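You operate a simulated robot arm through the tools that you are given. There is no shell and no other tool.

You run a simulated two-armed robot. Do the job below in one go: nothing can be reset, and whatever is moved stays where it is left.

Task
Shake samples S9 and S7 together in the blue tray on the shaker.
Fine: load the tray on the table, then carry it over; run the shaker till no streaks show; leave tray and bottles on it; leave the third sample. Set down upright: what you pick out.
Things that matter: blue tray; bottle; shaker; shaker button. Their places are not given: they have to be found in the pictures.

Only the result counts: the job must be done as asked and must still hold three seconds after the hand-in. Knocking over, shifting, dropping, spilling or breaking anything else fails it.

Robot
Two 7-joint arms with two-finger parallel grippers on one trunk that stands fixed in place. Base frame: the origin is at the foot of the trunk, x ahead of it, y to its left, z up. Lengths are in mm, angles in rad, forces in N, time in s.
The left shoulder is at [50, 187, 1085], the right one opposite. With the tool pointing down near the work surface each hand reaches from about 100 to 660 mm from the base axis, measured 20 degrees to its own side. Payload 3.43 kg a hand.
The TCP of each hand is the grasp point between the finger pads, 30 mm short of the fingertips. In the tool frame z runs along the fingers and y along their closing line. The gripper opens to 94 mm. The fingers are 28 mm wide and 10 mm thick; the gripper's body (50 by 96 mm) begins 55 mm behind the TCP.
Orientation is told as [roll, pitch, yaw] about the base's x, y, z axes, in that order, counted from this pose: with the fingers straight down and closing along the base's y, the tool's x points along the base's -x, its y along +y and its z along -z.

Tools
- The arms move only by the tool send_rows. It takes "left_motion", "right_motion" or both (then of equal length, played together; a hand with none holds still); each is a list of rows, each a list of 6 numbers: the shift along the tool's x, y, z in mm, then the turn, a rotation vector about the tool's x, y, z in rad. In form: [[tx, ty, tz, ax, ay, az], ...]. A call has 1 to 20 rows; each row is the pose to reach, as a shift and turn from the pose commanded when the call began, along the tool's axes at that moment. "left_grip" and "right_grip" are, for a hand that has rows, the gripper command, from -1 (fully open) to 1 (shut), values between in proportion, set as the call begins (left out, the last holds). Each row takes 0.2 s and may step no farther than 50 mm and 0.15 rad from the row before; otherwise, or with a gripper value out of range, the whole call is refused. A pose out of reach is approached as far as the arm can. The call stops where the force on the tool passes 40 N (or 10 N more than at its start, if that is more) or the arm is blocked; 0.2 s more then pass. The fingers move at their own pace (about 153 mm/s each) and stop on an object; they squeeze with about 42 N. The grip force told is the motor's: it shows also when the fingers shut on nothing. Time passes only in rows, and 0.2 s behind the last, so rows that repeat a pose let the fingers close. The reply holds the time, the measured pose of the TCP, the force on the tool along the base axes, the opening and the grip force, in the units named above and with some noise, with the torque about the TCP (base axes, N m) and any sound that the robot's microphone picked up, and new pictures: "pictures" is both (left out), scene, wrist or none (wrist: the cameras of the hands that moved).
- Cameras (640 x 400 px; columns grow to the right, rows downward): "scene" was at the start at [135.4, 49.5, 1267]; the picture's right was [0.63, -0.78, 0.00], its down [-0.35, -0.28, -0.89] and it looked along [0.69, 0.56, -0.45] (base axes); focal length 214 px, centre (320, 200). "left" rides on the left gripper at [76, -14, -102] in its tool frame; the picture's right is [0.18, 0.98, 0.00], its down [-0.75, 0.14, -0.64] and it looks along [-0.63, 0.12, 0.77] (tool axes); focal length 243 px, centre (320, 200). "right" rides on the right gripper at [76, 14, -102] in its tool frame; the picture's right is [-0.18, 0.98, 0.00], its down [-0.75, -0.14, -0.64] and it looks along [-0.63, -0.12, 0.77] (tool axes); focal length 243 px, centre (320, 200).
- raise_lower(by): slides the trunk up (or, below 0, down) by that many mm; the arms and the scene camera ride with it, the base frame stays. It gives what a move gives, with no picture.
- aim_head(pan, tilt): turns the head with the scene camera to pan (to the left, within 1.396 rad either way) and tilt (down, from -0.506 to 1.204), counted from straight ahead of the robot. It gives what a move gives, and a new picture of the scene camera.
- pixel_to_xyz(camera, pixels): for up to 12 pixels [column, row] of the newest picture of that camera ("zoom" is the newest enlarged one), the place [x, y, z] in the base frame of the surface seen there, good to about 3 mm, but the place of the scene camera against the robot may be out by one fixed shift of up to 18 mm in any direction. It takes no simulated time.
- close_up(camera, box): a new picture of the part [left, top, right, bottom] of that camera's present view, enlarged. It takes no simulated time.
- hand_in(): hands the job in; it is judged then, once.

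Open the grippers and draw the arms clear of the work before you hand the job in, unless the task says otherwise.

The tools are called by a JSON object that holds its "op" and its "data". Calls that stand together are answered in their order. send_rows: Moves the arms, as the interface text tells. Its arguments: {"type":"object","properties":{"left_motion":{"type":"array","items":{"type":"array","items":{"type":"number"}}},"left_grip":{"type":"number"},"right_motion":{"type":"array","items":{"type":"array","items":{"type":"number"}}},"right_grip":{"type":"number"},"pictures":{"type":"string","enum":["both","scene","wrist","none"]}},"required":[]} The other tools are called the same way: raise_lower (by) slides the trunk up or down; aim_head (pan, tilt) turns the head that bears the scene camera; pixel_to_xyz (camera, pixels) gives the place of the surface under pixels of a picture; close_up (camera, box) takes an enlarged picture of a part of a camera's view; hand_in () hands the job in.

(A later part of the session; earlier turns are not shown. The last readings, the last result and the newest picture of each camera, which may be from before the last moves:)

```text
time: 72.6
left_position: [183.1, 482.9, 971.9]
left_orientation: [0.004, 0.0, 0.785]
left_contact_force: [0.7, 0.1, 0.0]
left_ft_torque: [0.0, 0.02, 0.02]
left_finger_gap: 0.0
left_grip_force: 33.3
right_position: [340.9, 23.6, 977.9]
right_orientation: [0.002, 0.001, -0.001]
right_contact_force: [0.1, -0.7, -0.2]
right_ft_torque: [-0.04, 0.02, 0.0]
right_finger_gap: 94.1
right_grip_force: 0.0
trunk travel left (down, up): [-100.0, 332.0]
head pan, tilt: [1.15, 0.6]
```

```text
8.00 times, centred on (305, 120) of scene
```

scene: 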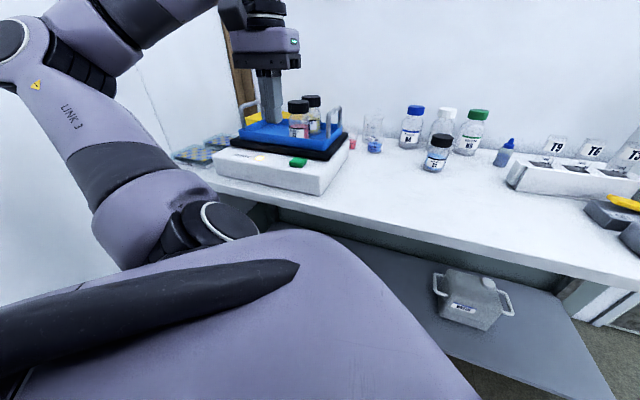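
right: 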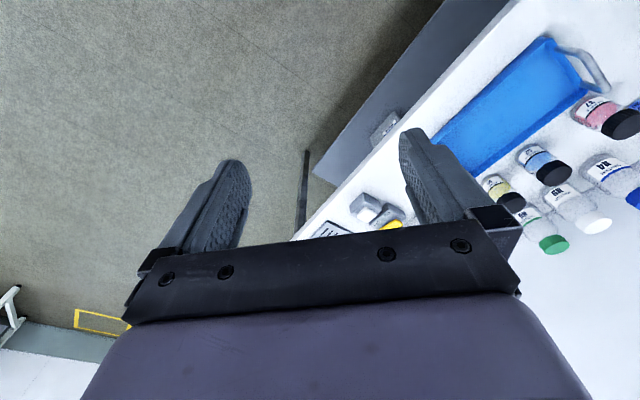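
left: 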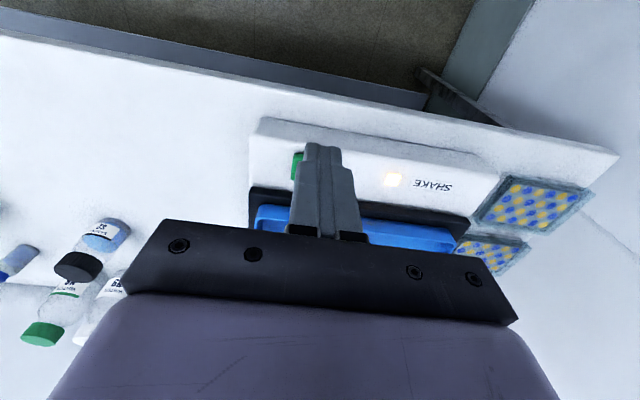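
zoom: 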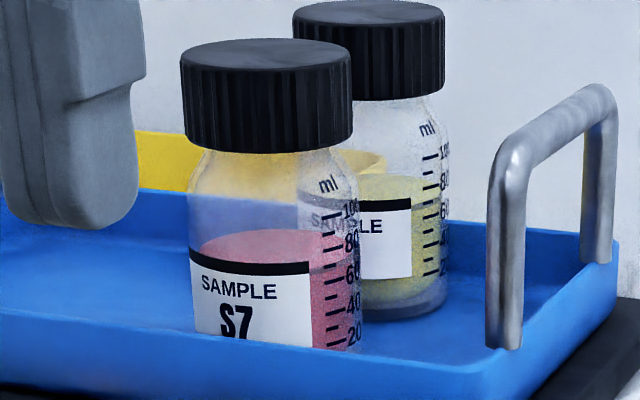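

I zoom more on each liquid and compare again after letting the shaker run a few seconds.

{"op": "close_up", "data": {"camera": "scene", "box": [302, 108, 324, 138]}}

{"op": "close_up", "data": {"camera": "scene", "box": [286, 118, 312, 142]}}

```text
13.33 times, centred on (313, 123) of scene
```

zoom: 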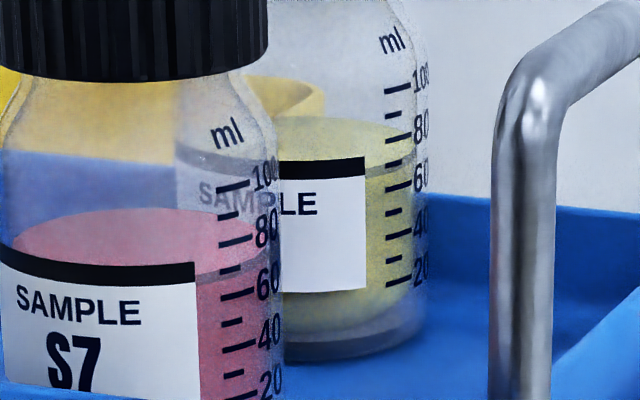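

```text
16.00 times, centred on (299, 130) of scene
```

zoom: 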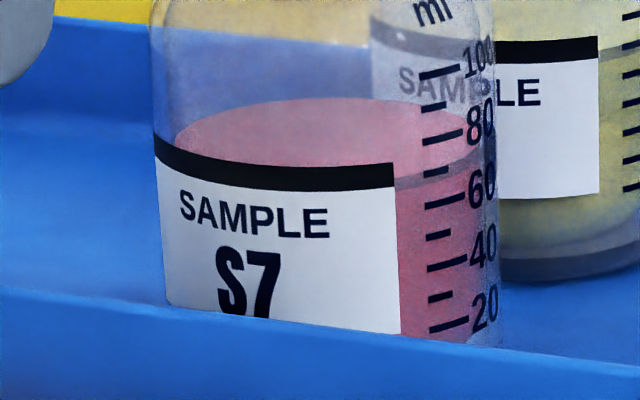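

{"op": "close_up", "data": {"camera": "scene", "box": [426, 132, 454, 176]}}

{"op": "send_rows", "data": {"left_motion": [[0, 0, 0, 0, 0, 0], [0, 0, 0, 0, 0, 0], [0, 0, 0, 0, 0, 0], [0, 0, 0, 0, 0, 0], [0, 0, 0, 0, 0, 0], [0, 0, 0, 0, 0, 0], [0, 0, 0, 0, 0, 0], [0, 0, 0, 0, 0, 0], [0, 0, 0, 0, 0, 0], [0, 0, 0, 0, 0, 0]], "pictures": "scene"}}

{"op": "close_up", "data": {"camera": "scene", "box": [280, 85, 330, 145]}}

```text
9.09 times, centred on (440, 154) of scene
```

zoom: 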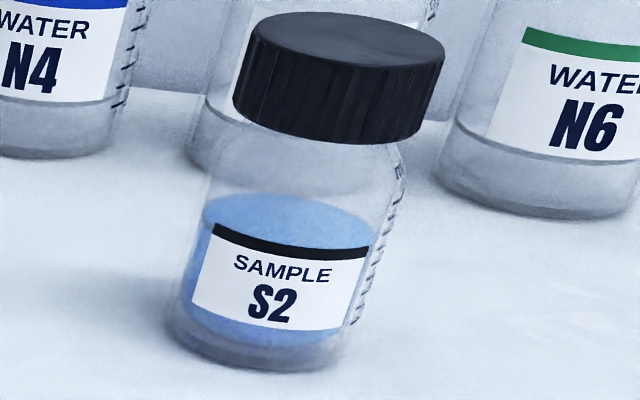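

```text
time: 74.8
left_position: [183.9, 483.4, 971.9]
left_orientation: [-0.001, 0.0, 0.786]
left_contact_force: [0.4, 0.1, -0.5]
left_ft_torque: [0.01, 0.01, -0.01]
left_finger_gap: 0.0
left_grip_force: 33.1
right_position: [340.0, 24.0, 977.8]
right_orientation: [0.001, -0.001, -0.001]
right_contact_force: [-0.6, -0.6, -0.2]
right_ft_torque: [0.0, -0.01, 0.02]
right_finger_gap: 94.0
right_grip_force: 0.0
trunk travel left (down, up): [-100.0, 332.0]
head pan, tilt: [1.15, 0.6]
```

scene: 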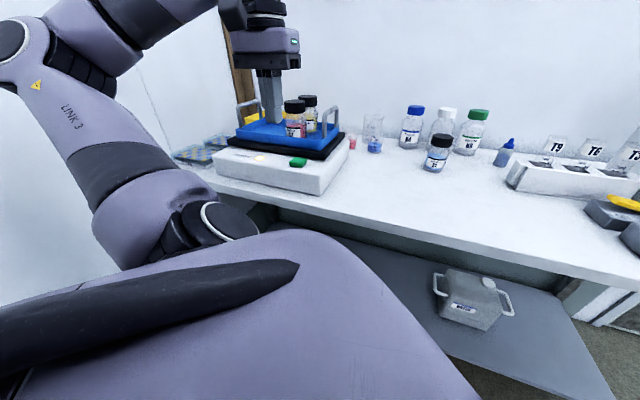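

```text
6.67 times, centred on (305, 115) of scene
```

zoom: 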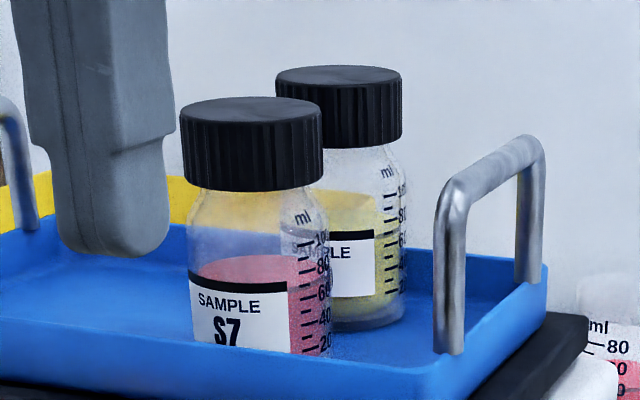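

The plate is orbiting and the bottles stay put. I zoom in again on both liquids.

{"op": "close_up", "data": {"camera": "scene", "box": [284, 108, 314, 142]}}

{"op": "close_up", "data": {"camera": "scene", "box": [300, 108, 318, 136]}}

```text
11.76 times, centred on (299, 125) of scene
```

zoom: 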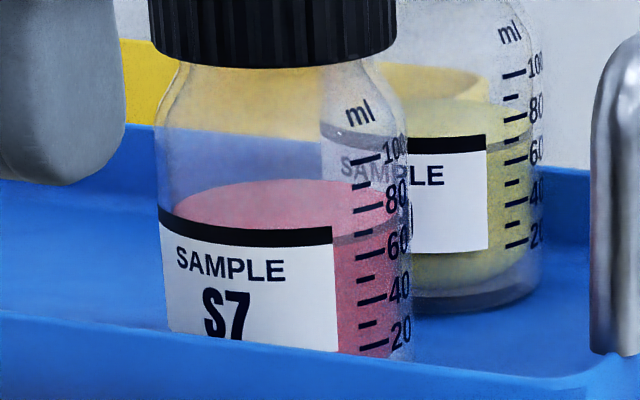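

```text
14.29 times, centred on (309, 122) of scene
```

zoom: 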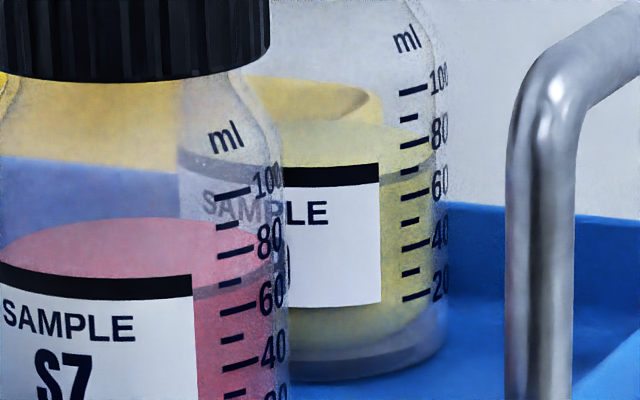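

I also zoom deeply on the unshaken S2 for reference.

{"op": "close_up", "data": {"camera": "scene", "box": [424, 148, 448, 174]}}

{"op": "send_rows", "data": {"left_motion": [[0, 0, 0, 0, 0, 0], [0, 0, 0, 0, 0, 0], [0, 0, 0, 0, 0, 0], [0, 0, 0, 0, 0, 0], [0, 0, 0, 0, 0, 0], [0, 0, 0, 0, 0, 0], [0, 0, 0, 0, 0, 0], [0, 0, 0, 0, 0, 0], [0, 0, 0, 0, 0, 0], [0, 0, 0, 0, 0, 0]], "pictures": "scene"}}

{"op": "close_up", "data": {"camera": "scene", "box": [205, 60, 365, 200]}}

```text
15.38 times, centred on (436, 161) of scene
```

zoom: 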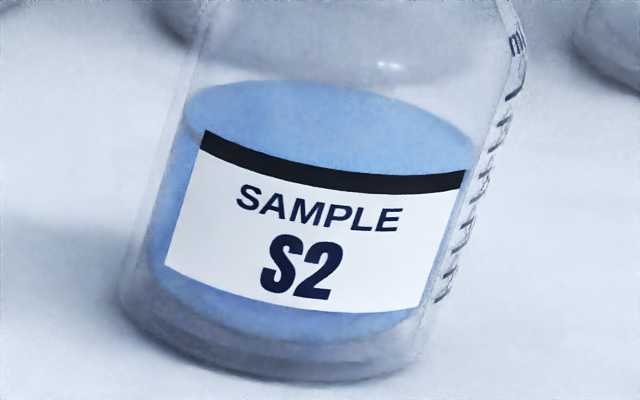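

```text
time: 77.0
left_position: [184.1, 482.8, 971.5]
left_orientation: [0.0, -0.001, 0.786]
left_contact_force: [0.7, 0.8, 0.1]
left_ft_torque: [0.01, -0.03, 0.0]
left_finger_gap: 0.2
left_grip_force: 33.2
right_position: [340.2, 24.1, 977.2]
right_orientation: [0.003, 0.0, 0.0]
right_contact_force: [-0.3, -0.5, -0.1]
right_ft_torque: [-0.01, 0.01, 0.04]
right_finger_gap: 94.2
right_grip_force: 0.1
trunk travel left (down, up): [-100.0, 332.0]
head pan, tilt: [1.15, 0.6]
```

scene: 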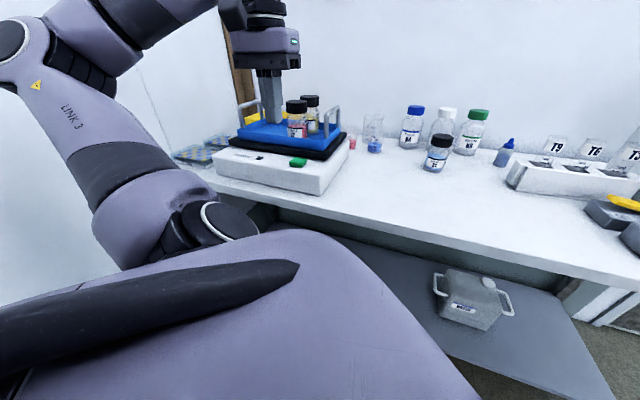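

```text
2.86 times, centred on (285, 130) of scene
```

zoom: 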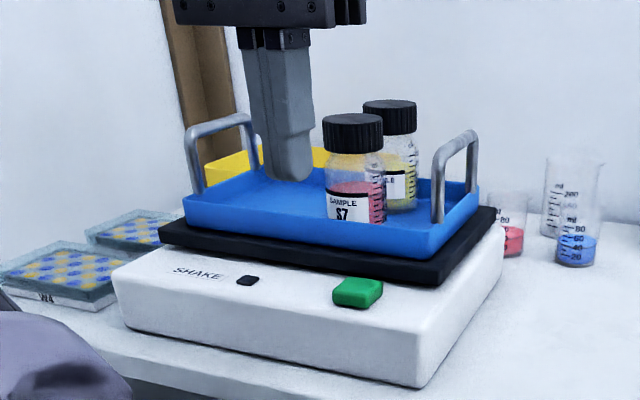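

The lamp is off: the run ended by itself. I zoom on both bottles to check for streaks now that they stand still.

{"op": "close_up", "data": {"camera": "scene", "box": [284, 108, 314, 142]}}

{"op": "close_up", "data": {"camera": "scene", "box": [300, 106, 320, 136]}}

```text
11.76 times, centred on (299, 125) of scene
```

zoom: 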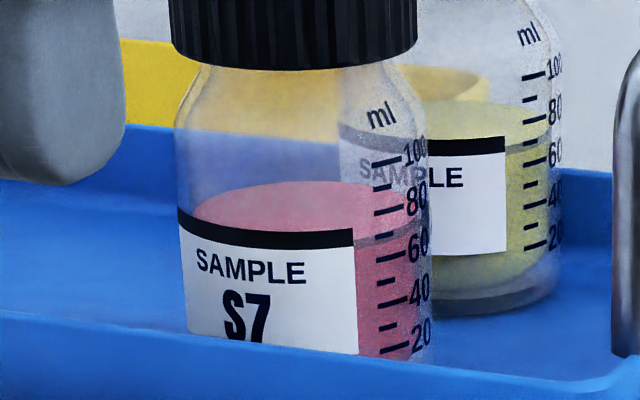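

```text
13.33 times, centred on (310, 121) of scene
```

zoom: 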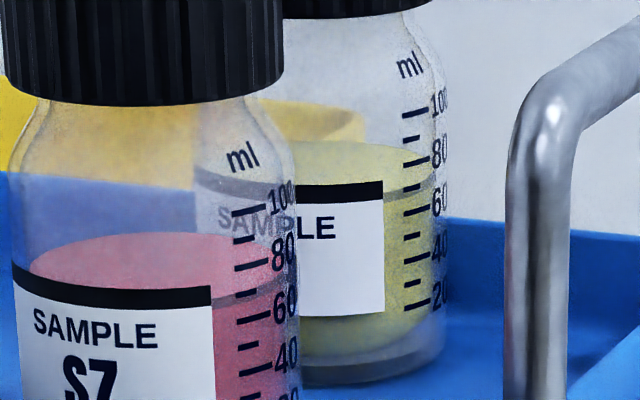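

I can't see streaks from here, but I want a closer look. I move the left hand aside and tilt it so its camera views the bottles from the near right side.

{"op": "send_rows", "data": {"left_motion": [[-7.8, -20.9, 5.5, 0, -0.125, 0], [-15.6, -41.7, 11, 0, -0.25, 0], [-23.3, -62.6, 16.5, 0, -0.375, 0], [-31.1, -83.4, 22, 0, -0.5, 0], [-31.1, -83.4, 22, 0, -0.5, 0]], "pictures": "both"}}

```text
time: 78.2
left_position: [265.1, 445.6, 949.0]
left_orientation: [0.001, -0.503, 0.786]
left_contact_force: [-0.6, -0.1, 0.3]
left_ft_torque: [-0.02, -0.01, -0.03]
left_finger_gap: 0.0
left_grip_force: 33.0
right_position: [341.8, 23.4, 977.7]
right_orientation: [0.002, 0.0, 0.003]
right_contact_force: [0.2, -0.1, 0.0]
right_ft_torque: [-0.01, -0.01, 0.02]
right_finger_gap: 94.1
right_grip_force: 0.1
trunk travel left (down, up): [-100.0, 332.0]
head pan, tilt: [1.15, 0.6]
```

scene: 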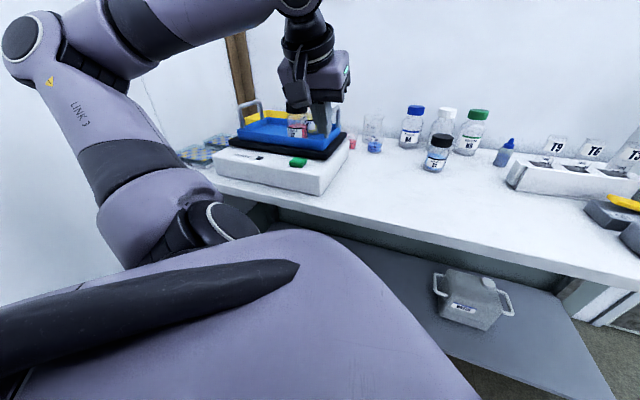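
left: 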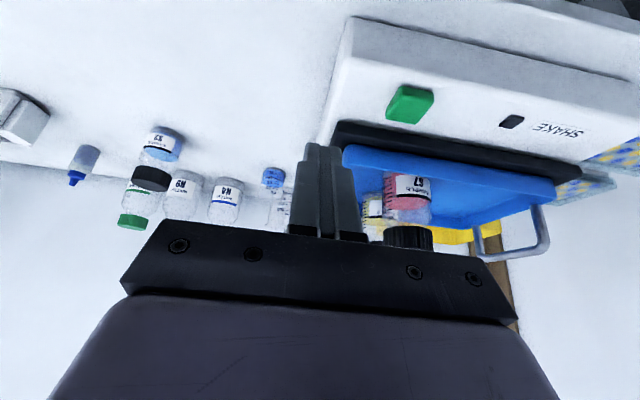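

The left camera sees S7 and S9 at (395,195) and S2 at (163,145). I zoom on both to compare shaken against unshaken liquid.

{"op": "close_up", "data": {"camera": "left", "box": [350, 165, 440, 255]}}

{"op": "close_up", "data": {"camera": "left", "box": [125, 115, 195, 205]}}

```text
4.44 times, centred on (395, 210) of left
```

zoom: 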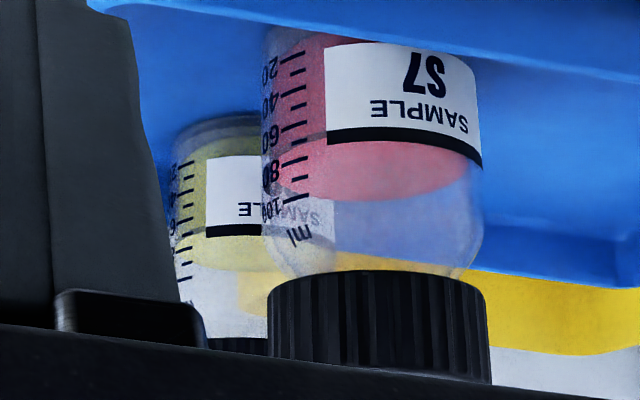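

```text
4.44 times, centred on (160, 160) of left
```

zoom: 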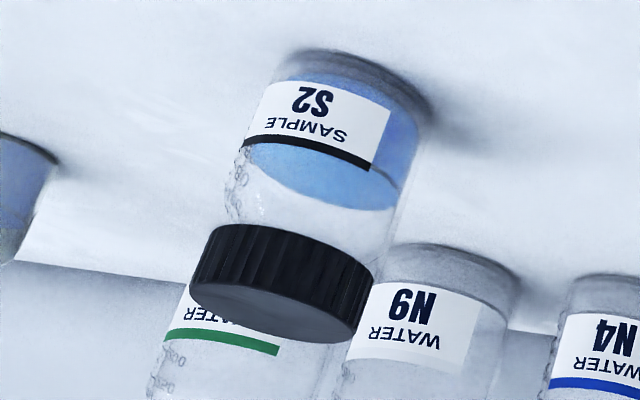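

Neither bottle shows streaks from this side. I go look at their left side too, moving the hand high around the near side of the shaker.

{"op": "send_rows", "data": {"left_motion": [[-5.4, 33, -19.8, 0, 0, 0], [-10.9, 66, -39.7, 0, 0, 0], [-16.3, 99, -59.5, 0, 0, 0], [-38, 134.4, -47.6, 0, 0, 0], [-59.7, 169.7, -35.8, 0, 0, 0], [-81.4, 205, -23.9, 0, 0, 0], [-103.1, 240.4, -12, 0, 0, 0]], "pictures": "none"}}

{"op": "send_rows", "data": {"left_motion": [[0, 0, 0, 0.069, 0, 0.127], [0, 0, 0, 0.139, 0, 0.255], [0, 0, 0, 0.208, 0, 0.382]], "pictures": "both"}}

```text
time: 79.8
left_position: [154.6, 676.5, 1008.3]
left_orientation: [0.0, -0.5, 0.787]
left_contact_force: [-0.3, 0.5, 0.0]
left_ft_torque: [-0.01, -0.01, -0.01]
left_finger_gap: 0.0
left_grip_force: 33.4
right_position: [339.6, 23.7, 978.3]
right_orientation: [0.001, 0.001, 0.0]
right_contact_force: [0.5, 1.1, 0.3]
right_ft_torque: [0.02, -0.03, -0.02]
right_finger_gap: 94.2
right_grip_force: 0.1
trunk travel left (down, up): [-100.0, 332.0]
head pan, tilt: [1.15, 0.6]
```

```text
time: 80.6
left_position: [155.3, 676.3, 1010.4]
left_orientation: [0.001, -0.5, 0.346]
left_contact_force: [0.3, 0.8, -0.2]
left_ft_torque: [0.02, -0.02, 0.0]
left_finger_gap: 0.0
left_grip_force: 33.1
right_position: [340.6, 23.9, 978.1]
right_orientation: [0.003, 0.001, 0.001]
right_contact_force: [0.1, -0.4, -0.1]
right_ft_torque: [-0.03, 0.0, 0.02]
right_finger_gap: 93.9
right_grip_force: 0.0
trunk travel left (down, up): [-100.0, 332.0]
head pan, tilt: [1.15, 0.6]
```

scene: 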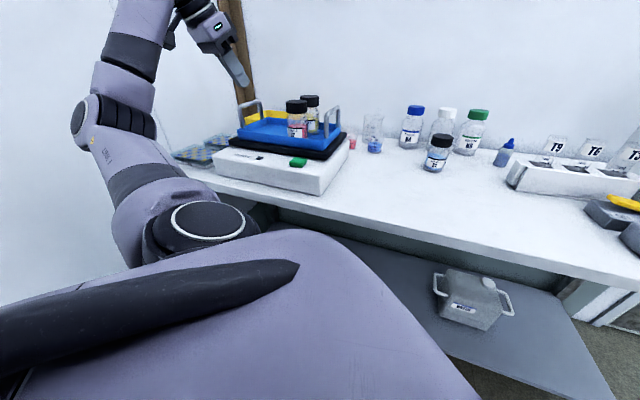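
left: 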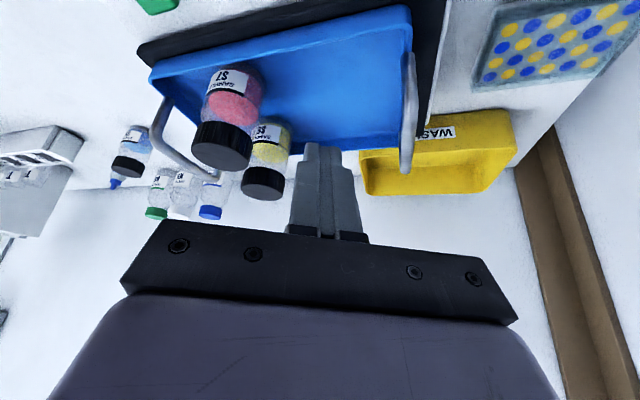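

From the left side I zoom on both bottles, and also on S2 at (130,145) for comparison.

{"op": "close_up", "data": {"camera": "left", "box": [185, 50, 305, 205]}}

{"op": "close_up", "data": {"camera": "left", "box": [100, 115, 170, 195]}}

```text
2.58 times, centred on (245, 128) of left
```

zoom: 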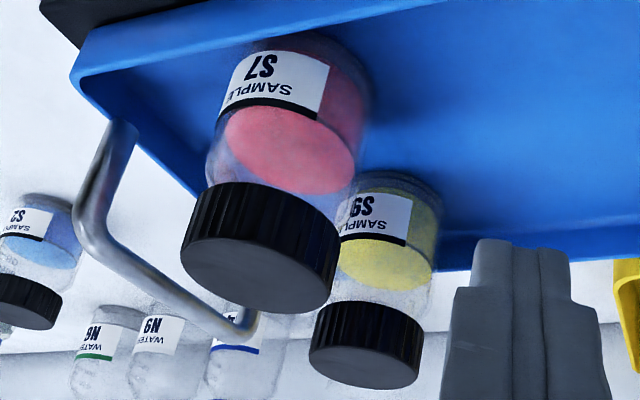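

```text
5.00 times, centred on (135, 155) of left
```

zoom: 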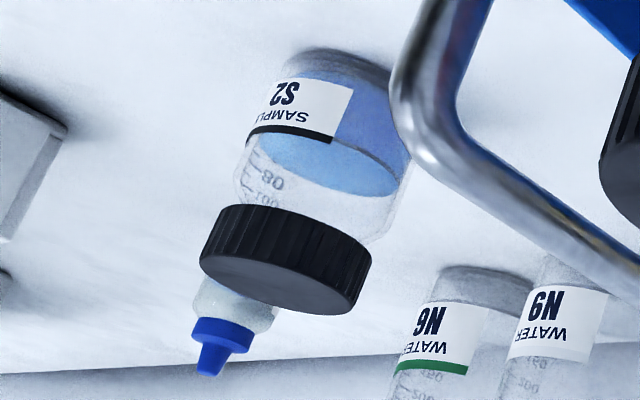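

I enlarge each liquid further.

{"op": "close_up", "data": {"camera": "left", "box": [246, 112, 292, 166]}}

{"op": "close_up", "data": {"camera": "left", "box": [198, 55, 262, 130]}}

```text
7.41 times, centred on (269, 139) of left
```

zoom: 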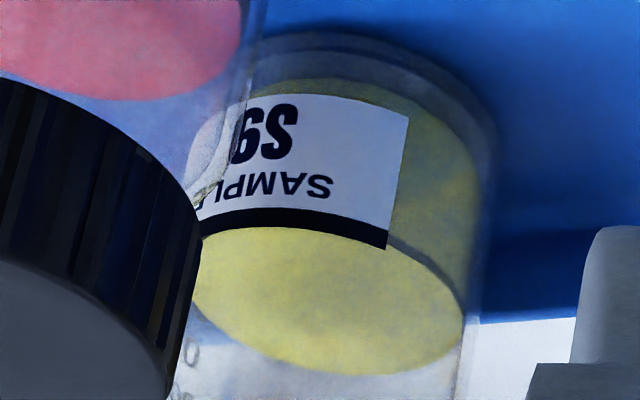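

```text
5.33 times, centred on (230, 92) of left
```

zoom: 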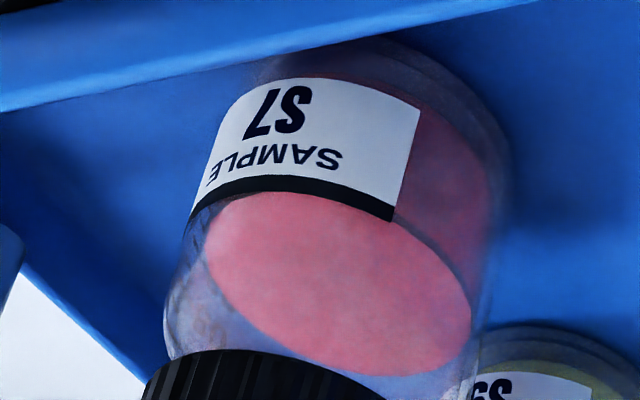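

I see no definite streaks, but one short run may not be enough, and an extra run does no harm. I return the hand to above the button for a second run.

{"op": "send_rows", "data": {"left_motion": [[6.5, -42.5, -3.5, -0.053, 0, -0.097], [13, -85, -7, -0.106, 0, -0.193], [19.4, -127.6, -10.5, -0.158, 0, -0.29], [25.9, -170.1, -14, -0.211, 0, -0.386]], "pictures": "none"}}

{"op": "send_rows", "data": {"left_motion": [[-4.3, -4.1, 22.3, 0, 0.125, 0], [-8.7, -8.1, 44.7, 0, 0.25, 0], [-13, -12.2, 67, 0, 0.375, 0], [-17.3, -16.3, 89.3, 0, 0.5, 0], [-17.3, -16.3, 89.3, 0, 0.5, 0]], "pictures": "both"}}

```text
time: 81.6
left_position: [184.7, 506.3, 1007.5]
left_orientation: [0.0, -0.5, 0.791]
left_contact_force: [0.1, 0.8, -0.8]
left_ft_torque: [-0.06, -0.02, 0.01]
left_finger_gap: 0.2
left_grip_force: 32.3
right_position: [341.1, 24.5, 977.5]
right_orientation: [0.002, 0.001, 0.0]
right_contact_force: [-0.2, 1.8, 0.1]
right_ft_torque: [0.02, 0.0, -0.02]
right_finger_gap: 94.4
right_grip_force: 0.1
trunk travel left (down, up): [-100.0, 332.0]
head pan, tilt: [1.15, 0.6]
```

```text
time: 82.8
left_position: [237.9, 535.1, 938.9]
left_orientation: [0.0, 0.001, 0.79]
left_contact_force: [0.2, 0.3, -0.1]
left_ft_torque: [-0.04, -0.01, 0.0]
left_finger_gap: 0.0
left_grip_force: 32.9
right_position: [340.5, 23.1, 977.4]
right_orientation: [0.002, 0.0, 0.001]
right_contact_force: [-0.3, 0.6, 0.0]
right_ft_torque: [-0.03, 0.03, -0.02]
right_finger_gap: 94.0
right_grip_force: 0.0
trunk travel left (down, up): [-100.0, 332.0]
head pan, tilt: [1.15, 0.6]
```

scene: 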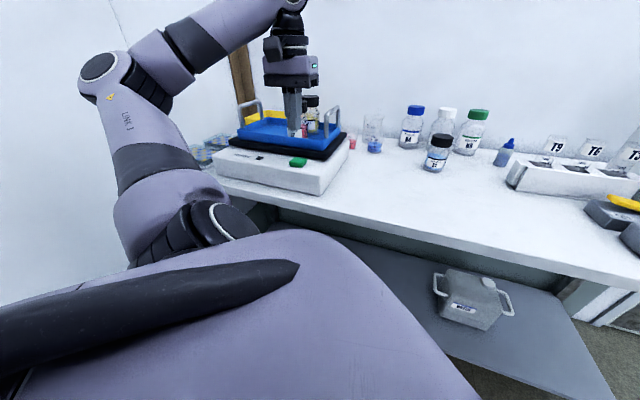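
left: 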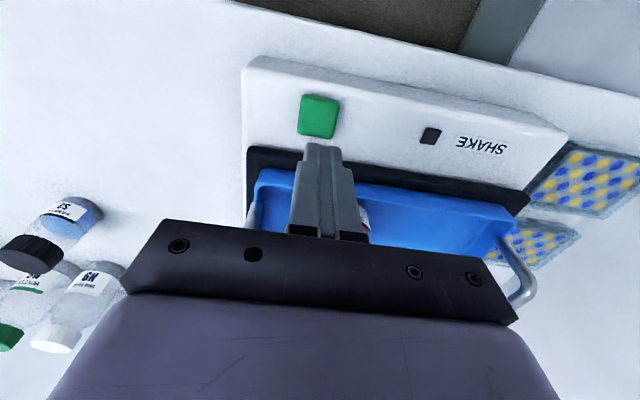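

The lamp is off and the tips are over the button again. I descend 72 mm and then press the last 7 mm in small steps.

{"op": "send_rows", "data": {"left_motion": [[0, 0, 25, 0, 0, 0], [0, 0, 50, 0, 0, 0], [0, 0, 66, 0, 0, 0], [0, 0, 72, 0, 0, 0]], "pictures": "none"}}

{"op": "send_rows", "data": {"left_motion": [[0, 0, 2, 0, 0, 0], [0, 0, 4, 0, 0, 0], [0, 0, 6, 0, 0, 0], [0, 0, 7, 0, 0, 0]], "pictures": "scene"}}

```text
time: 83.8
left_position: [237.2, 535.7, 866.3]
left_orientation: [-0.001, 0.0, 0.792]
left_contact_force: [-1.3, 0.1, -0.8]
left_ft_torque: [-0.02, 0.0, 0.01]
left_finger_gap: 0.0
left_grip_force: 32.8
right_position: [340.8, 23.5, 978.0]
right_orientation: [0.002, -0.001, -0.001]
right_contact_force: [-0.2, -0.6, -0.7]
right_ft_torque: [-0.01, 0.0, 0.0]
right_finger_gap: 94.0
right_grip_force: 0.1
trunk travel left (down, up): [-100.0, 332.0]
head pan, tilt: [1.15, 0.6]
```

```text
time: 84.8
left_position: [238.0, 535.9, 860.5]
left_orientation: [-0.001, -0.003, 0.789]
left_contact_force: [1.5, 1.2, 5.5]
left_ft_torque: [0.05, -0.03, 0.03]
left_finger_gap: 0.2
left_grip_force: 32.8
right_position: [341.0, 22.8, 977.9]
right_orientation: [0.001, 0.0, -0.002]
right_contact_force: [0.0, 0.1, -0.3]
right_ft_torque: [-0.03, -0.01, -0.02]
right_finger_gap: 94.1
right_grip_force: 0.0
trunk travel left (down, up): [-100.0, 332.0]
head pan, tilt: [1.15, 0.6]
heard: click
```

scene: 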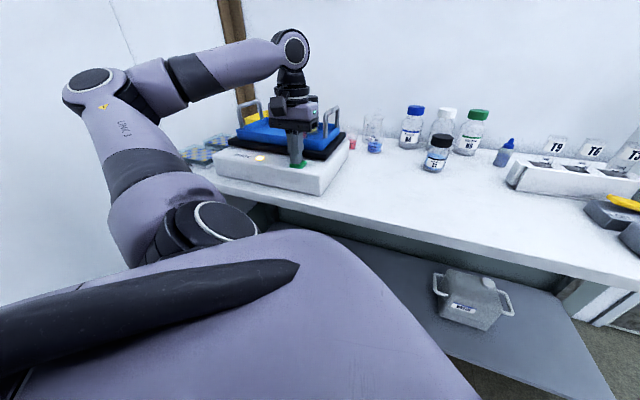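

Click and the lamp is on again. I lift off and step back, then wait for the run to end.

{"op": "send_rows", "data": {"left_motion": [[0, 0, -15, 0, 0, 0], [0, 0, -45, 0, 0, 0], [5, 0, -80, 0, 0, 0], [40, 0, -100, 0, 0, 0], [75, 0, -110, 0, 0, 0], [75, 0, -110, 0, 0, 0], [75, 0, -110, 0, 0, 0], [75, 0, -110, 0, 0, 0], [75, 0, -110, 0, 0, 0], [75, 0, -110, 0, 0, 0], [75, 0, -110, 0, 0, 0], [75, 0, -110, 0, 0, 0], [75, 0, -110, 0, 0, 0]], "pictures": "scene"}}

{"op": "close_up", "data": {"camera": "scene", "box": [205, 60, 365, 200]}}

```text
time: 87.6
left_position: [184.8, 480.8, 969.0]
left_orientation: [0.001, 0.0, 0.79]
left_contact_force: [0.0, 0.2, -0.1]
left_ft_torque: [0.03, 0.0, 0.0]
left_finger_gap: 0.0
left_grip_force: 33.2
right_position: [339.4, 23.3, 978.1]
right_orientation: [0.001, -0.001, -0.001]
right_contact_force: [0.5, 0.1, -0.6]
right_ft_torque: [-0.02, -0.02, -0.03]
right_finger_gap: 94.1
right_grip_force: 0.0
trunk travel left (down, up): [-100.0, 332.0]
head pan, tilt: [1.15, 0.6]
```

scene: 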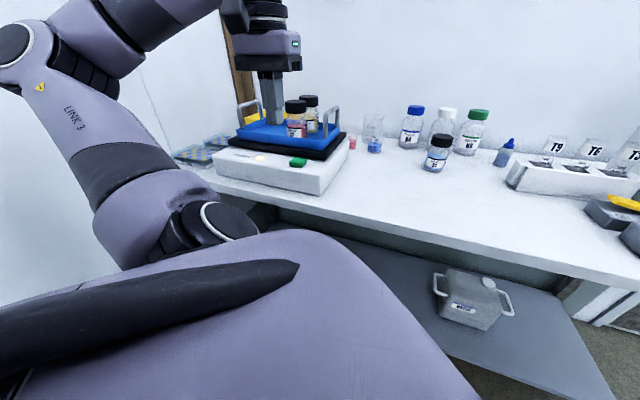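

```text
2.86 times, centred on (285, 130) of scene
```

zoom: 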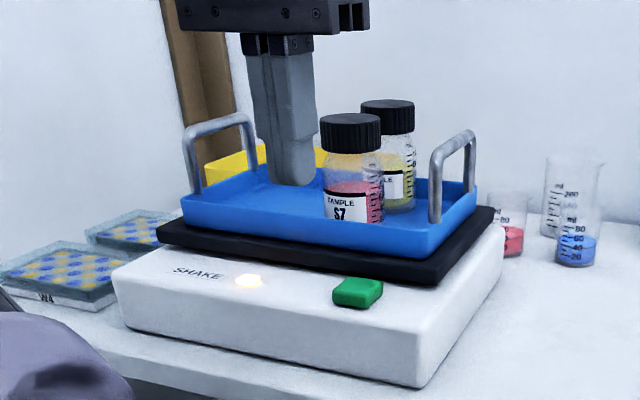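

Still running. I wait another few seconds.

{"op": "send_rows", "data": {"left_motion": [[0, 0, 0, 0, 0, 0], [0, 0, 0, 0, 0, 0], [0, 0, 0, 0, 0, 0], [0, 0, 0, 0, 0, 0], [0, 0, 0, 0, 0, 0], [0, 0, 0, 0, 0, 0], [0, 0, 0, 0, 0, 0], [0, 0, 0, 0, 0, 0], [0, 0, 0, 0, 0, 0], [0, 0, 0, 0, 0, 0], [0, 0, 0, 0, 0, 0], [0, 0, 0, 0, 0, 0], [0, 0, 0, 0, 0, 0], [0, 0, 0, 0, 0, 0], [0, 0, 0, 0, 0, 0]], "pictures": "scene"}}

{"op": "close_up", "data": {"camera": "scene", "box": [205, 60, 365, 200]}}

{"op": "close_up", "data": {"camera": "scene", "box": [284, 108, 314, 142]}}

{"op": "close_up", "data": {"camera": "scene", "box": [300, 106, 320, 136]}}

```text
time: 90.8
left_position: [185.0, 482.4, 969.0]
left_orientation: [-0.001, 0.0, 0.79]
left_contact_force: [-0.3, 0.0, -0.6]
left_ft_torque: [0.01, 0.0, -0.01]
left_finger_gap: 0.0
left_grip_force: 33.2
right_position: [340.1, 24.1, 977.0]
right_orientation: [0.002, 0.0, 0.0]
right_contact_force: [0.5, 0.1, 0.1]
right_ft_torque: [-0.01, 0.0, 0.02]
right_finger_gap: 94.1
right_grip_force: 0.1
trunk travel left (down, up): [-100.0, 332.0]
head pan, tilt: [1.15, 0.6]
```

scene: 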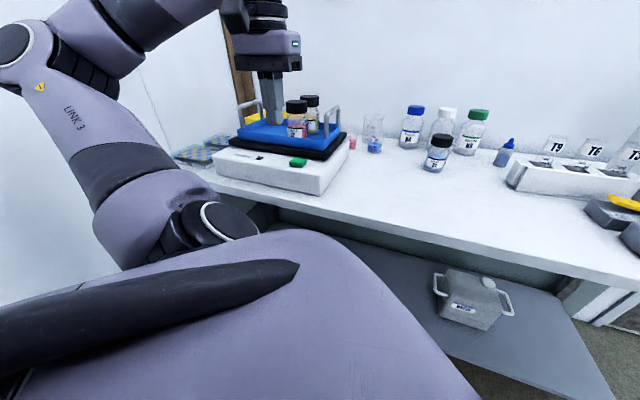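

```text
2.86 times, centred on (285, 130) of scene
```

zoom: 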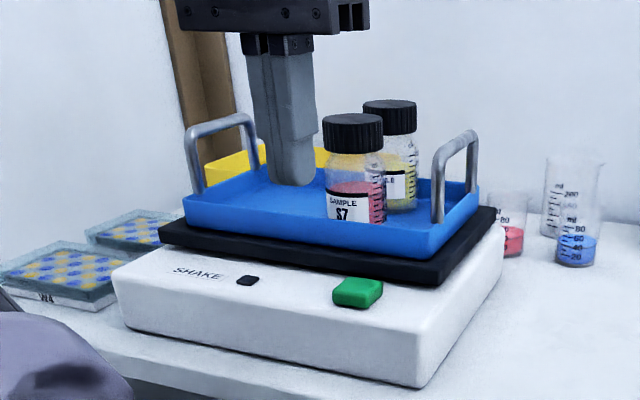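

```text
11.76 times, centred on (299, 125) of scene
```

zoom: 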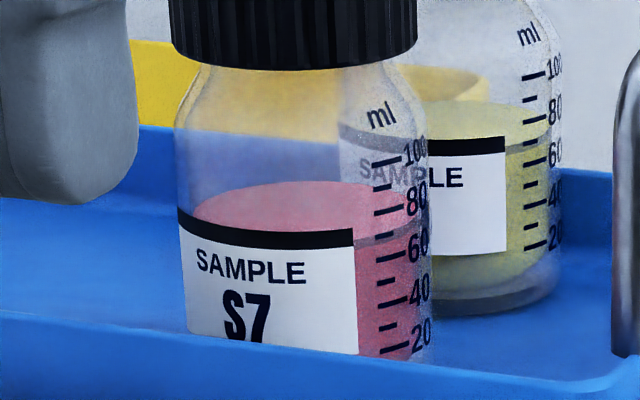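

```text
13.33 times, centred on (310, 121) of scene
```

zoom: 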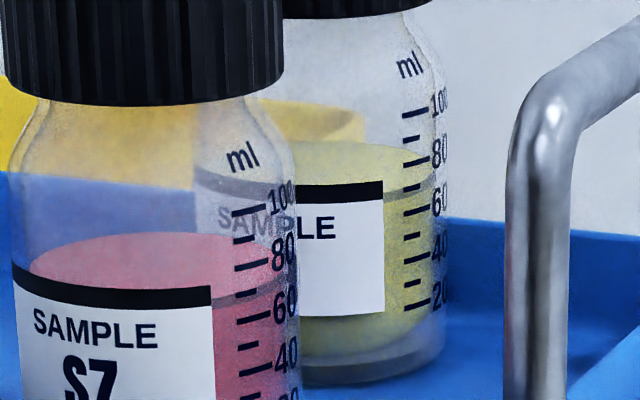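

Both look the same as after the first run, without visible streaks, and nothing has drifted. I check what the right hand's camera shows as another angle.

{"op": "close_up", "data": {"camera": "right", "box": [0, 0, 640, 400]}}

```text
1.00 times, centred on (320, 200) of right (not enlarged: the box is as wide or as high as the picture)
```

zoom: 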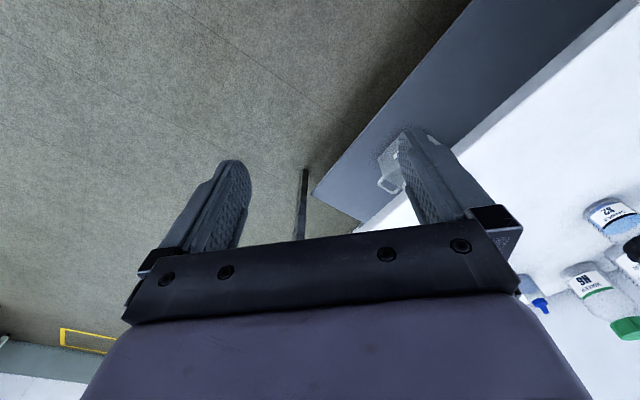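

To learn what streaks look like, I bring the left camera near the unshaken S2 and zoom there.

{"op": "send_rows", "data": {"left_motion": [[-29.7, -35.3, -5, 0, -0.0714, 0], [-59.5, -70.5, -8, 0, -0.1429, 0], [-89.2, -105.8, -8, 0, -0.2143, 0], [-119, -141.1, -5, 0, -0.2857, 0], [-148.7, -176.4, 0, 0, -0.3571, 0], [-178.5, -211.6, 5, 0, -0.4286, 0], [-208.2, -246.9, 9, 0, -0.5, 0]], "pictures": "both"}}

```text
time: 92.4
left_position: [507.5, 457.4, 960.2]
left_orientation: [0.0, -0.501, 0.79]
left_contact_force: [-0.3, 0.5, -0.6]
left_ft_torque: [-0.04, -0.01, 0.0]
left_finger_gap: 0.0
left_grip_force: 32.7
right_position: [340.0, 23.9, 978.7]
right_orientation: [0.001, -0.001, 0.001]
right_contact_force: [0.1, 0.3, 0.3]
right_ft_torque: [0.01, -0.04, 0.01]
right_finger_gap: 94.1
right_grip_force: 0.0
trunk travel left (down, up): [-100.0, 332.0]
head pan, tilt: [1.15, 0.6]
```

scene: 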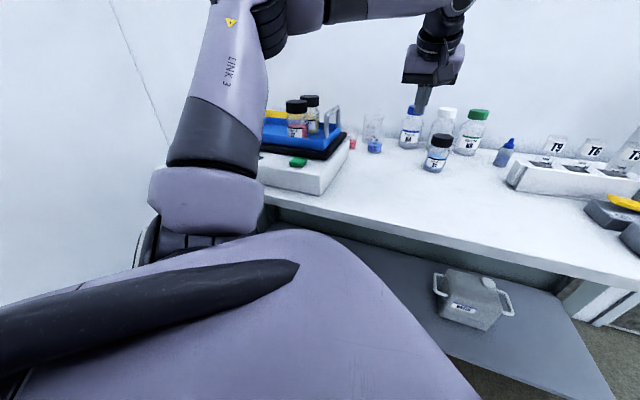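
left: 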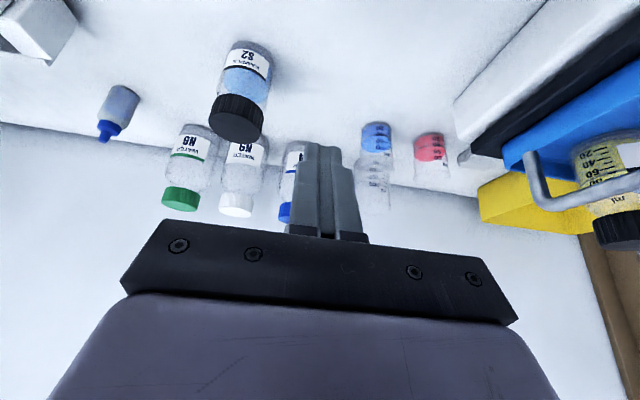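

Here S2 is at (240,85), and S9 in the tray is visible from its right side at (605,170). I zoom on both.

{"op": "close_up", "data": {"camera": "left", "box": [205, 35, 280, 145]}}

{"op": "close_up", "data": {"camera": "left", "box": [550, 110, 640, 260]}}

```text
3.64 times, centred on (242, 90) of left
```

zoom: 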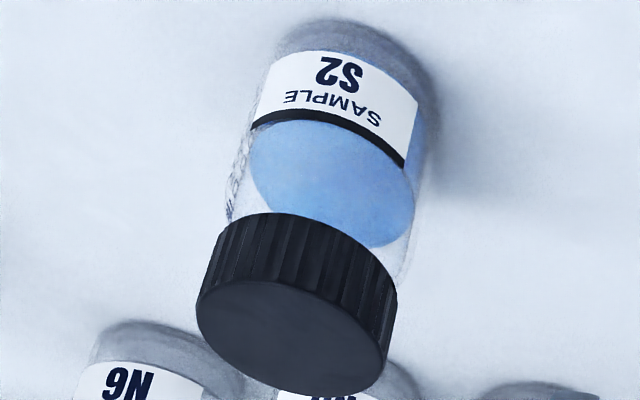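

```text
2.67 times, centred on (595, 185) of left
```

zoom: 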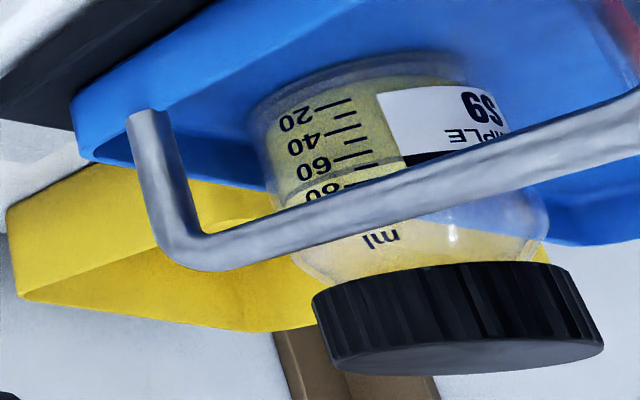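

S9's right side is clean and uniform too, and S2 gives no streak pattern to compare. For margin I'll do one more run; I bring the hand back over the button.

{"op": "send_rows", "data": {"left_motion": [[15.2, 35.2, -16, 0, 0.0714, 0], [30.4, 70.5, -30, 0, 0.1429, 0], [45.6, 105.7, -44, 0, 0.2143, 0], [60.7, 140.9, -56, 0, 0.2857, 0], [75.9, 176.1, -67, 0, 0.3571, 0], [91.1, 211.4, -77, 0, 0.4286, 0], [106.3, 246.6, -86.5, 0, 0.5, 0], [106.3, 246.6, -86.5, 0, 0.5, 0]], "pictures": "both"}}

```text
time: 94.2
left_position: [235.6, 534.4, 985.6]
left_orientation: [-0.001, 0.001, 0.789]
left_contact_force: [-0.6, -0.1, 0.0]
left_ft_torque: [0.02, 0.02, 0.0]
left_finger_gap: 0.1
left_grip_force: 32.9
right_position: [339.8, 22.8, 978.6]
right_orientation: [0.002, 0.001, 0.001]
right_contact_force: [-0.1, 0.8, 0.1]
right_ft_torque: [0.01, -0.04, 0.04]
right_finger_gap: 94.0
right_grip_force: 0.1
trunk travel left (down, up): [-100.0, 332.0]
head pan, tilt: [1.15, 0.6]
```

scene: 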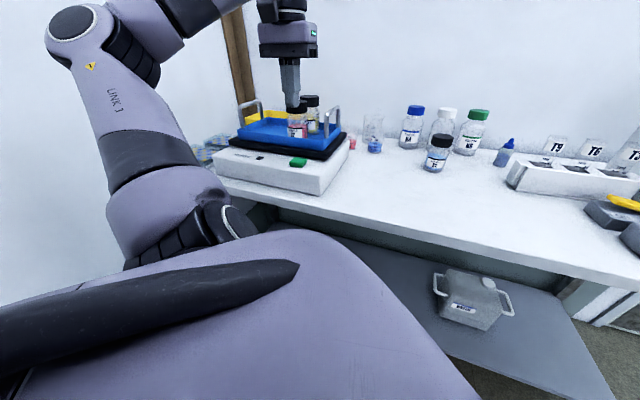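
left: 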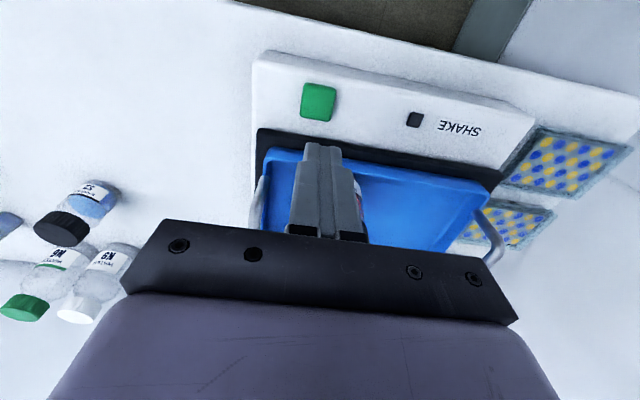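

The lamp is dark and the hand is above the button at z 985. I descend to just above it, then press.

{"op": "send_rows", "data": {"left_motion": [[0, 0, 30, 0, 0, 0], [0, 0, 70, 0, 0, 0], [0, 0, 105, 0, 0, 0], [0, 0, 118, 0, 0, 0], [0, 0, 118, 0, 0, 0]], "pictures": "none"}}

{"op": "send_rows", "data": {"left_motion": [[0, 0, 2, 0, 0, 0], [0, 0, 4, 0, 0, 0], [0, 0, 6, 0, 0, 0], [0, 0, 7.5, 0, 0, 0]], "pictures": "scene"}}

```text
time: 95.4
left_position: [237.3, 534.9, 867.5]
left_orientation: [-0.002, 0.001, 0.789]
left_contact_force: [0.4, -1.4, 0.5]
left_ft_torque: [0.0, 0.0, -0.03]
left_finger_gap: 0.1
left_grip_force: 33.1
right_position: [340.7, 23.8, 978.5]
right_orientation: [0.002, 0.001, 0.0]
right_contact_force: [0.0, 0.4, 0.1]
right_ft_torque: [0.01, 0.03, 0.01]
right_finger_gap: 94.3
right_grip_force: 0.1
trunk travel left (down, up): [-100.0, 332.0]
head pan, tilt: [1.15, 0.6]
```

```text
time: 96.4
left_position: [236.7, 534.5, 860.8]
left_orientation: [0.001, -0.001, 0.791]
left_contact_force: [1.3, 1.7, 4.1]
left_ft_torque: [0.04, -0.04, 0.0]
left_finger_gap: 0.0
left_grip_force: 33.0
right_position: [340.1, 23.4, 977.5]
right_orientation: [0.002, 0.0, 0.0]
right_contact_force: [0.2, -0.5, -1.1]
right_ft_torque: [0.01, 0.02, -0.01]
right_finger_gap: 94.1
right_grip_force: 0.1
trunk travel left (down, up): [-100.0, 332.0]
head pan, tilt: [1.15, 0.6]
heard: click
```

scene: 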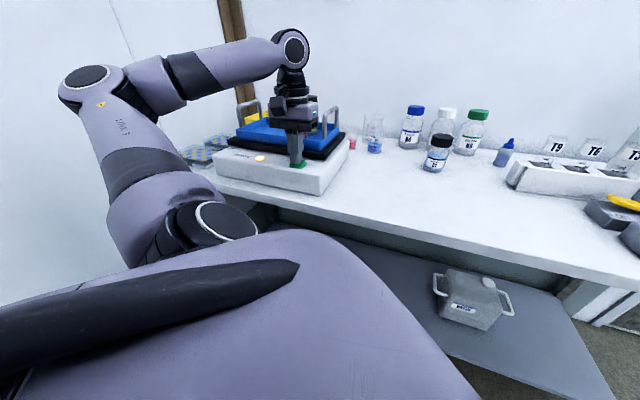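

The third run has started (click, lamp on). I lift off, step back and wait it out.

{"op": "send_rows", "data": {"left_motion": [[0, 0, -15, 0, 0, 0], [0, 0, -45, 0, 0, 0], [5, 0, -80, 0, 0, 0], [40, 0, -100, 0, 0, 0], [75, 0, -125, 0, 0, 0], [75, 0, -140, 0, 0, 0], [75, 0, -140, 0, 0, 0], [75, 0, -140, 0, 0, 0], [75, 0, -140, 0, 0, 0], [75, 0, -140, 0, 0, 0], [75, 0, -140, 0, 0, 0], [75, 0, -140, 0, 0, 0], [75, 0, -140, 0, 0, 0], [75, 0, -140, 0, 0, 0], [75, 0, -140, 0, 0, 0], [75, 0, -140, 0, 0, 0], [75, 0, -140, 0, 0, 0], [75, 0, -140, 0, 0, 0]], "pictures": "none"}}

{"op": "send_rows", "data": {"left_motion": [[0, 0, 0, 0, 0, 0], [0, 0, 0, 0, 0, 0], [0, 0, 0, 0, 0, 0], [0, 0, 0, 0, 0, 0], [0, 0, 0, 0, 0, 0], [0, 0, 0, 0, 0, 0], [0, 0, 0, 0, 0, 0], [0, 0, 0, 0, 0, 0], [0, 0, 0, 0, 0, 0], [0, 0, 0, 0, 0, 0]], "pictures": "scene"}}

{"op": "close_up", "data": {"camera": "scene", "box": [205, 60, 365, 200]}}

{"op": "close_up", "data": {"camera": "scene", "box": [284, 100, 324, 142]}}

```text
time: 100.2
left_position: [183.3, 483.0, 1000.1]
left_orientation: [0.0, 0.001, 0.792]
left_contact_force: [-0.4, -0.9, -0.5]
left_ft_torque: [0.0, -0.03, -0.01]
left_finger_gap: 0.0
left_grip_force: 32.7
right_position: [339.8, 23.4, 978.2]
right_orientation: [0.001, 0.0, -0.002]
right_contact_force: [-0.7, -0.3, 0.5]
right_ft_torque: [0.01, -0.01, 0.0]
right_finger_gap: 94.2
right_grip_force: 0.1
trunk travel left (down, up): [-100.0, 332.0]
head pan, tilt: [1.15, 0.6]
```

```text
time: 102.4
left_position: [183.0, 482.3, 999.3]
left_orientation: [0.001, -0.001, 0.791]
left_contact_force: [0.1, 0.1, -0.1]
left_ft_torque: [-0.01, 0.0, -0.02]
left_finger_gap: 0.0
left_grip_force: 33.1
right_position: [342.0, 23.5, 977.0]
right_orientation: [0.001, 0.002, -0.001]
right_contact_force: [-0.6, 0.8, -0.4]
right_ft_torque: [-0.04, -0.01, -0.02]
right_finger_gap: 94.0
right_grip_force: 0.1
trunk travel left (down, up): [-100.0, 332.0]
head pan, tilt: [1.15, 0.6]
```

scene: 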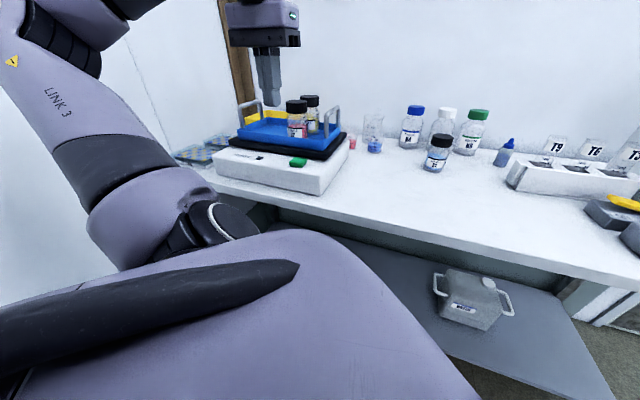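

```text
2.86 times, centred on (285, 130) of scene
```

zoom: 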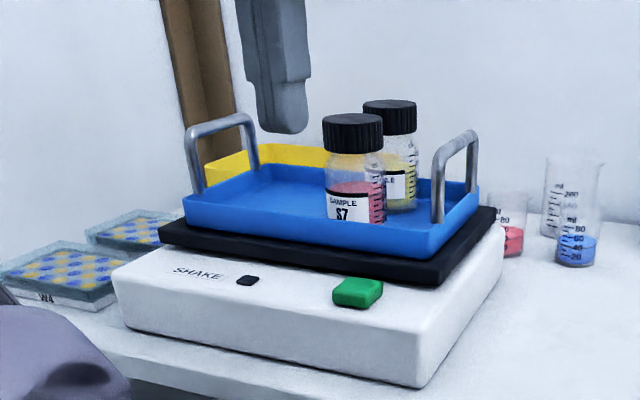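

```text
9.52 times, centred on (304, 121) of scene
```

zoom: 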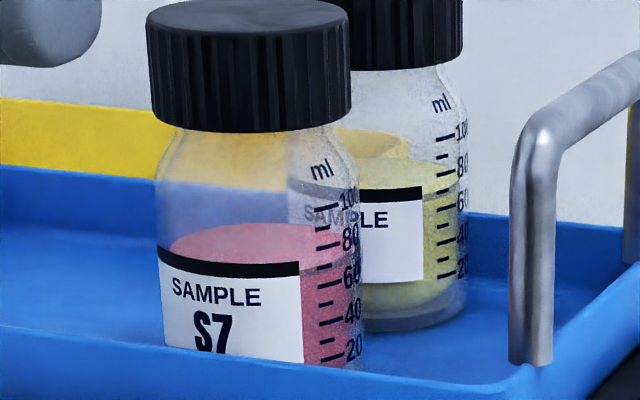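

The run has ended with lamp off; S7 and S9 stand upright and show uniform liquid without streaks. I open the left gripper while drawing the arm back clear of the table.

{"op": "send_rows", "data": {"left_motion": [[16.9, -33.3, -12.5, 0, 0, 0], [33.9, -66.7, -25, 0, 0, 0], [50.8, -100, -37.5, 0, 0, 0], [67.7, -133.3, -50, 0, 0, 0], [67.7, -133.3, -50, 0, 0, 0]], "left_grip": -1, "pictures": "both"}}

{"op": "aim_head", "data": {"pan": 0.85, "tilt": 0.55}}

```text
time: 103.6
left_position: [230.7, 338.9, 1050.4]
left_orientation: [0.001, 0.002, 0.79]
left_contact_force: [-0.7, 0.3, -0.5]
left_ft_torque: [-0.01, -0.04, -0.02]
left_finger_gap: 94.1
left_grip_force: 0.0
right_position: [340.8, 23.0, 976.9]
right_orientation: [0.002, 0.0, -0.001]
right_contact_force: [-0.4, 0.7, 0.4]
right_ft_torque: [0.0, -0.01, -0.01]
right_finger_gap: 93.9
right_grip_force: 0.1
trunk travel left (down, up): [-100.0, 332.0]
head pan, tilt: [1.15, 0.6]
```

scene: 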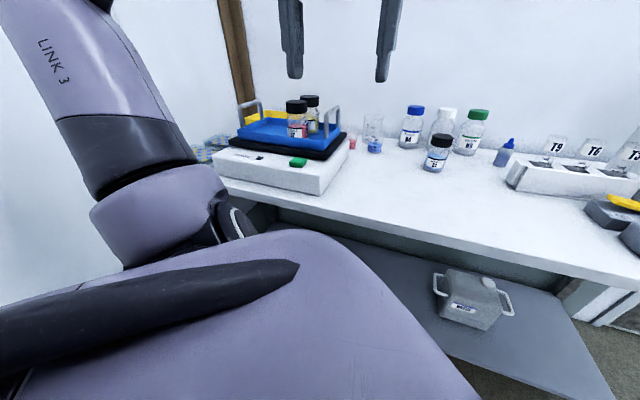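
left: 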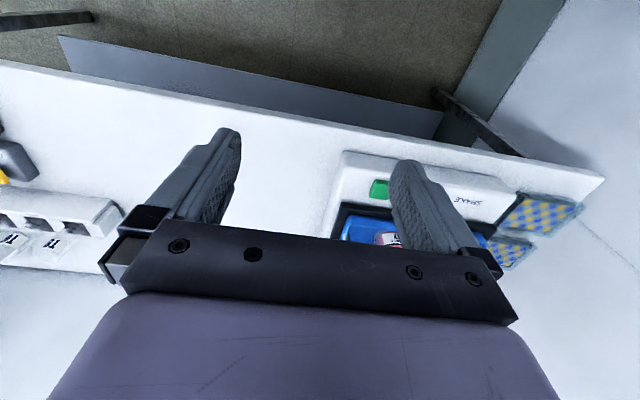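

```text
time: 104.4
left_position: [230.1, 341.5, 1050.2]
left_orientation: [0.0, 0.0, 0.79]
left_contact_force: [0.6, -0.5, -0.4]
left_ft_torque: [0.01, -0.01, -0.02]
left_finger_gap: 94.0
left_grip_force: 0.2
right_position: [340.9, 23.3, 978.4]
right_orientation: [0.001, 0.001, 0.001]
right_contact_force: [-0.5, -0.2, 0.4]
right_ft_torque: [0.0, -0.02, 0.0]
right_finger_gap: 94.1
right_grip_force: 0.1
trunk travel left (down, up): [-100.0, 332.0]
head pan, tilt: [0.85, 0.55]
```

scene: 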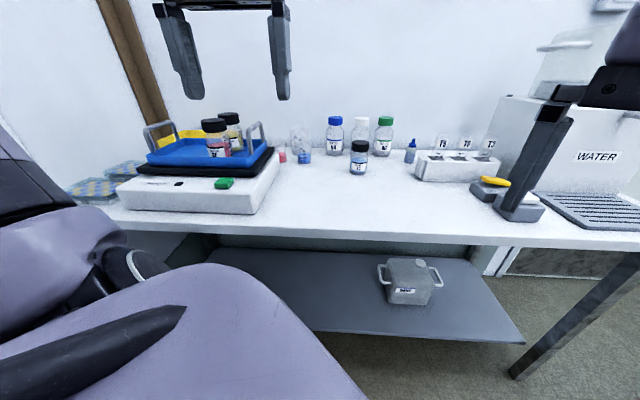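

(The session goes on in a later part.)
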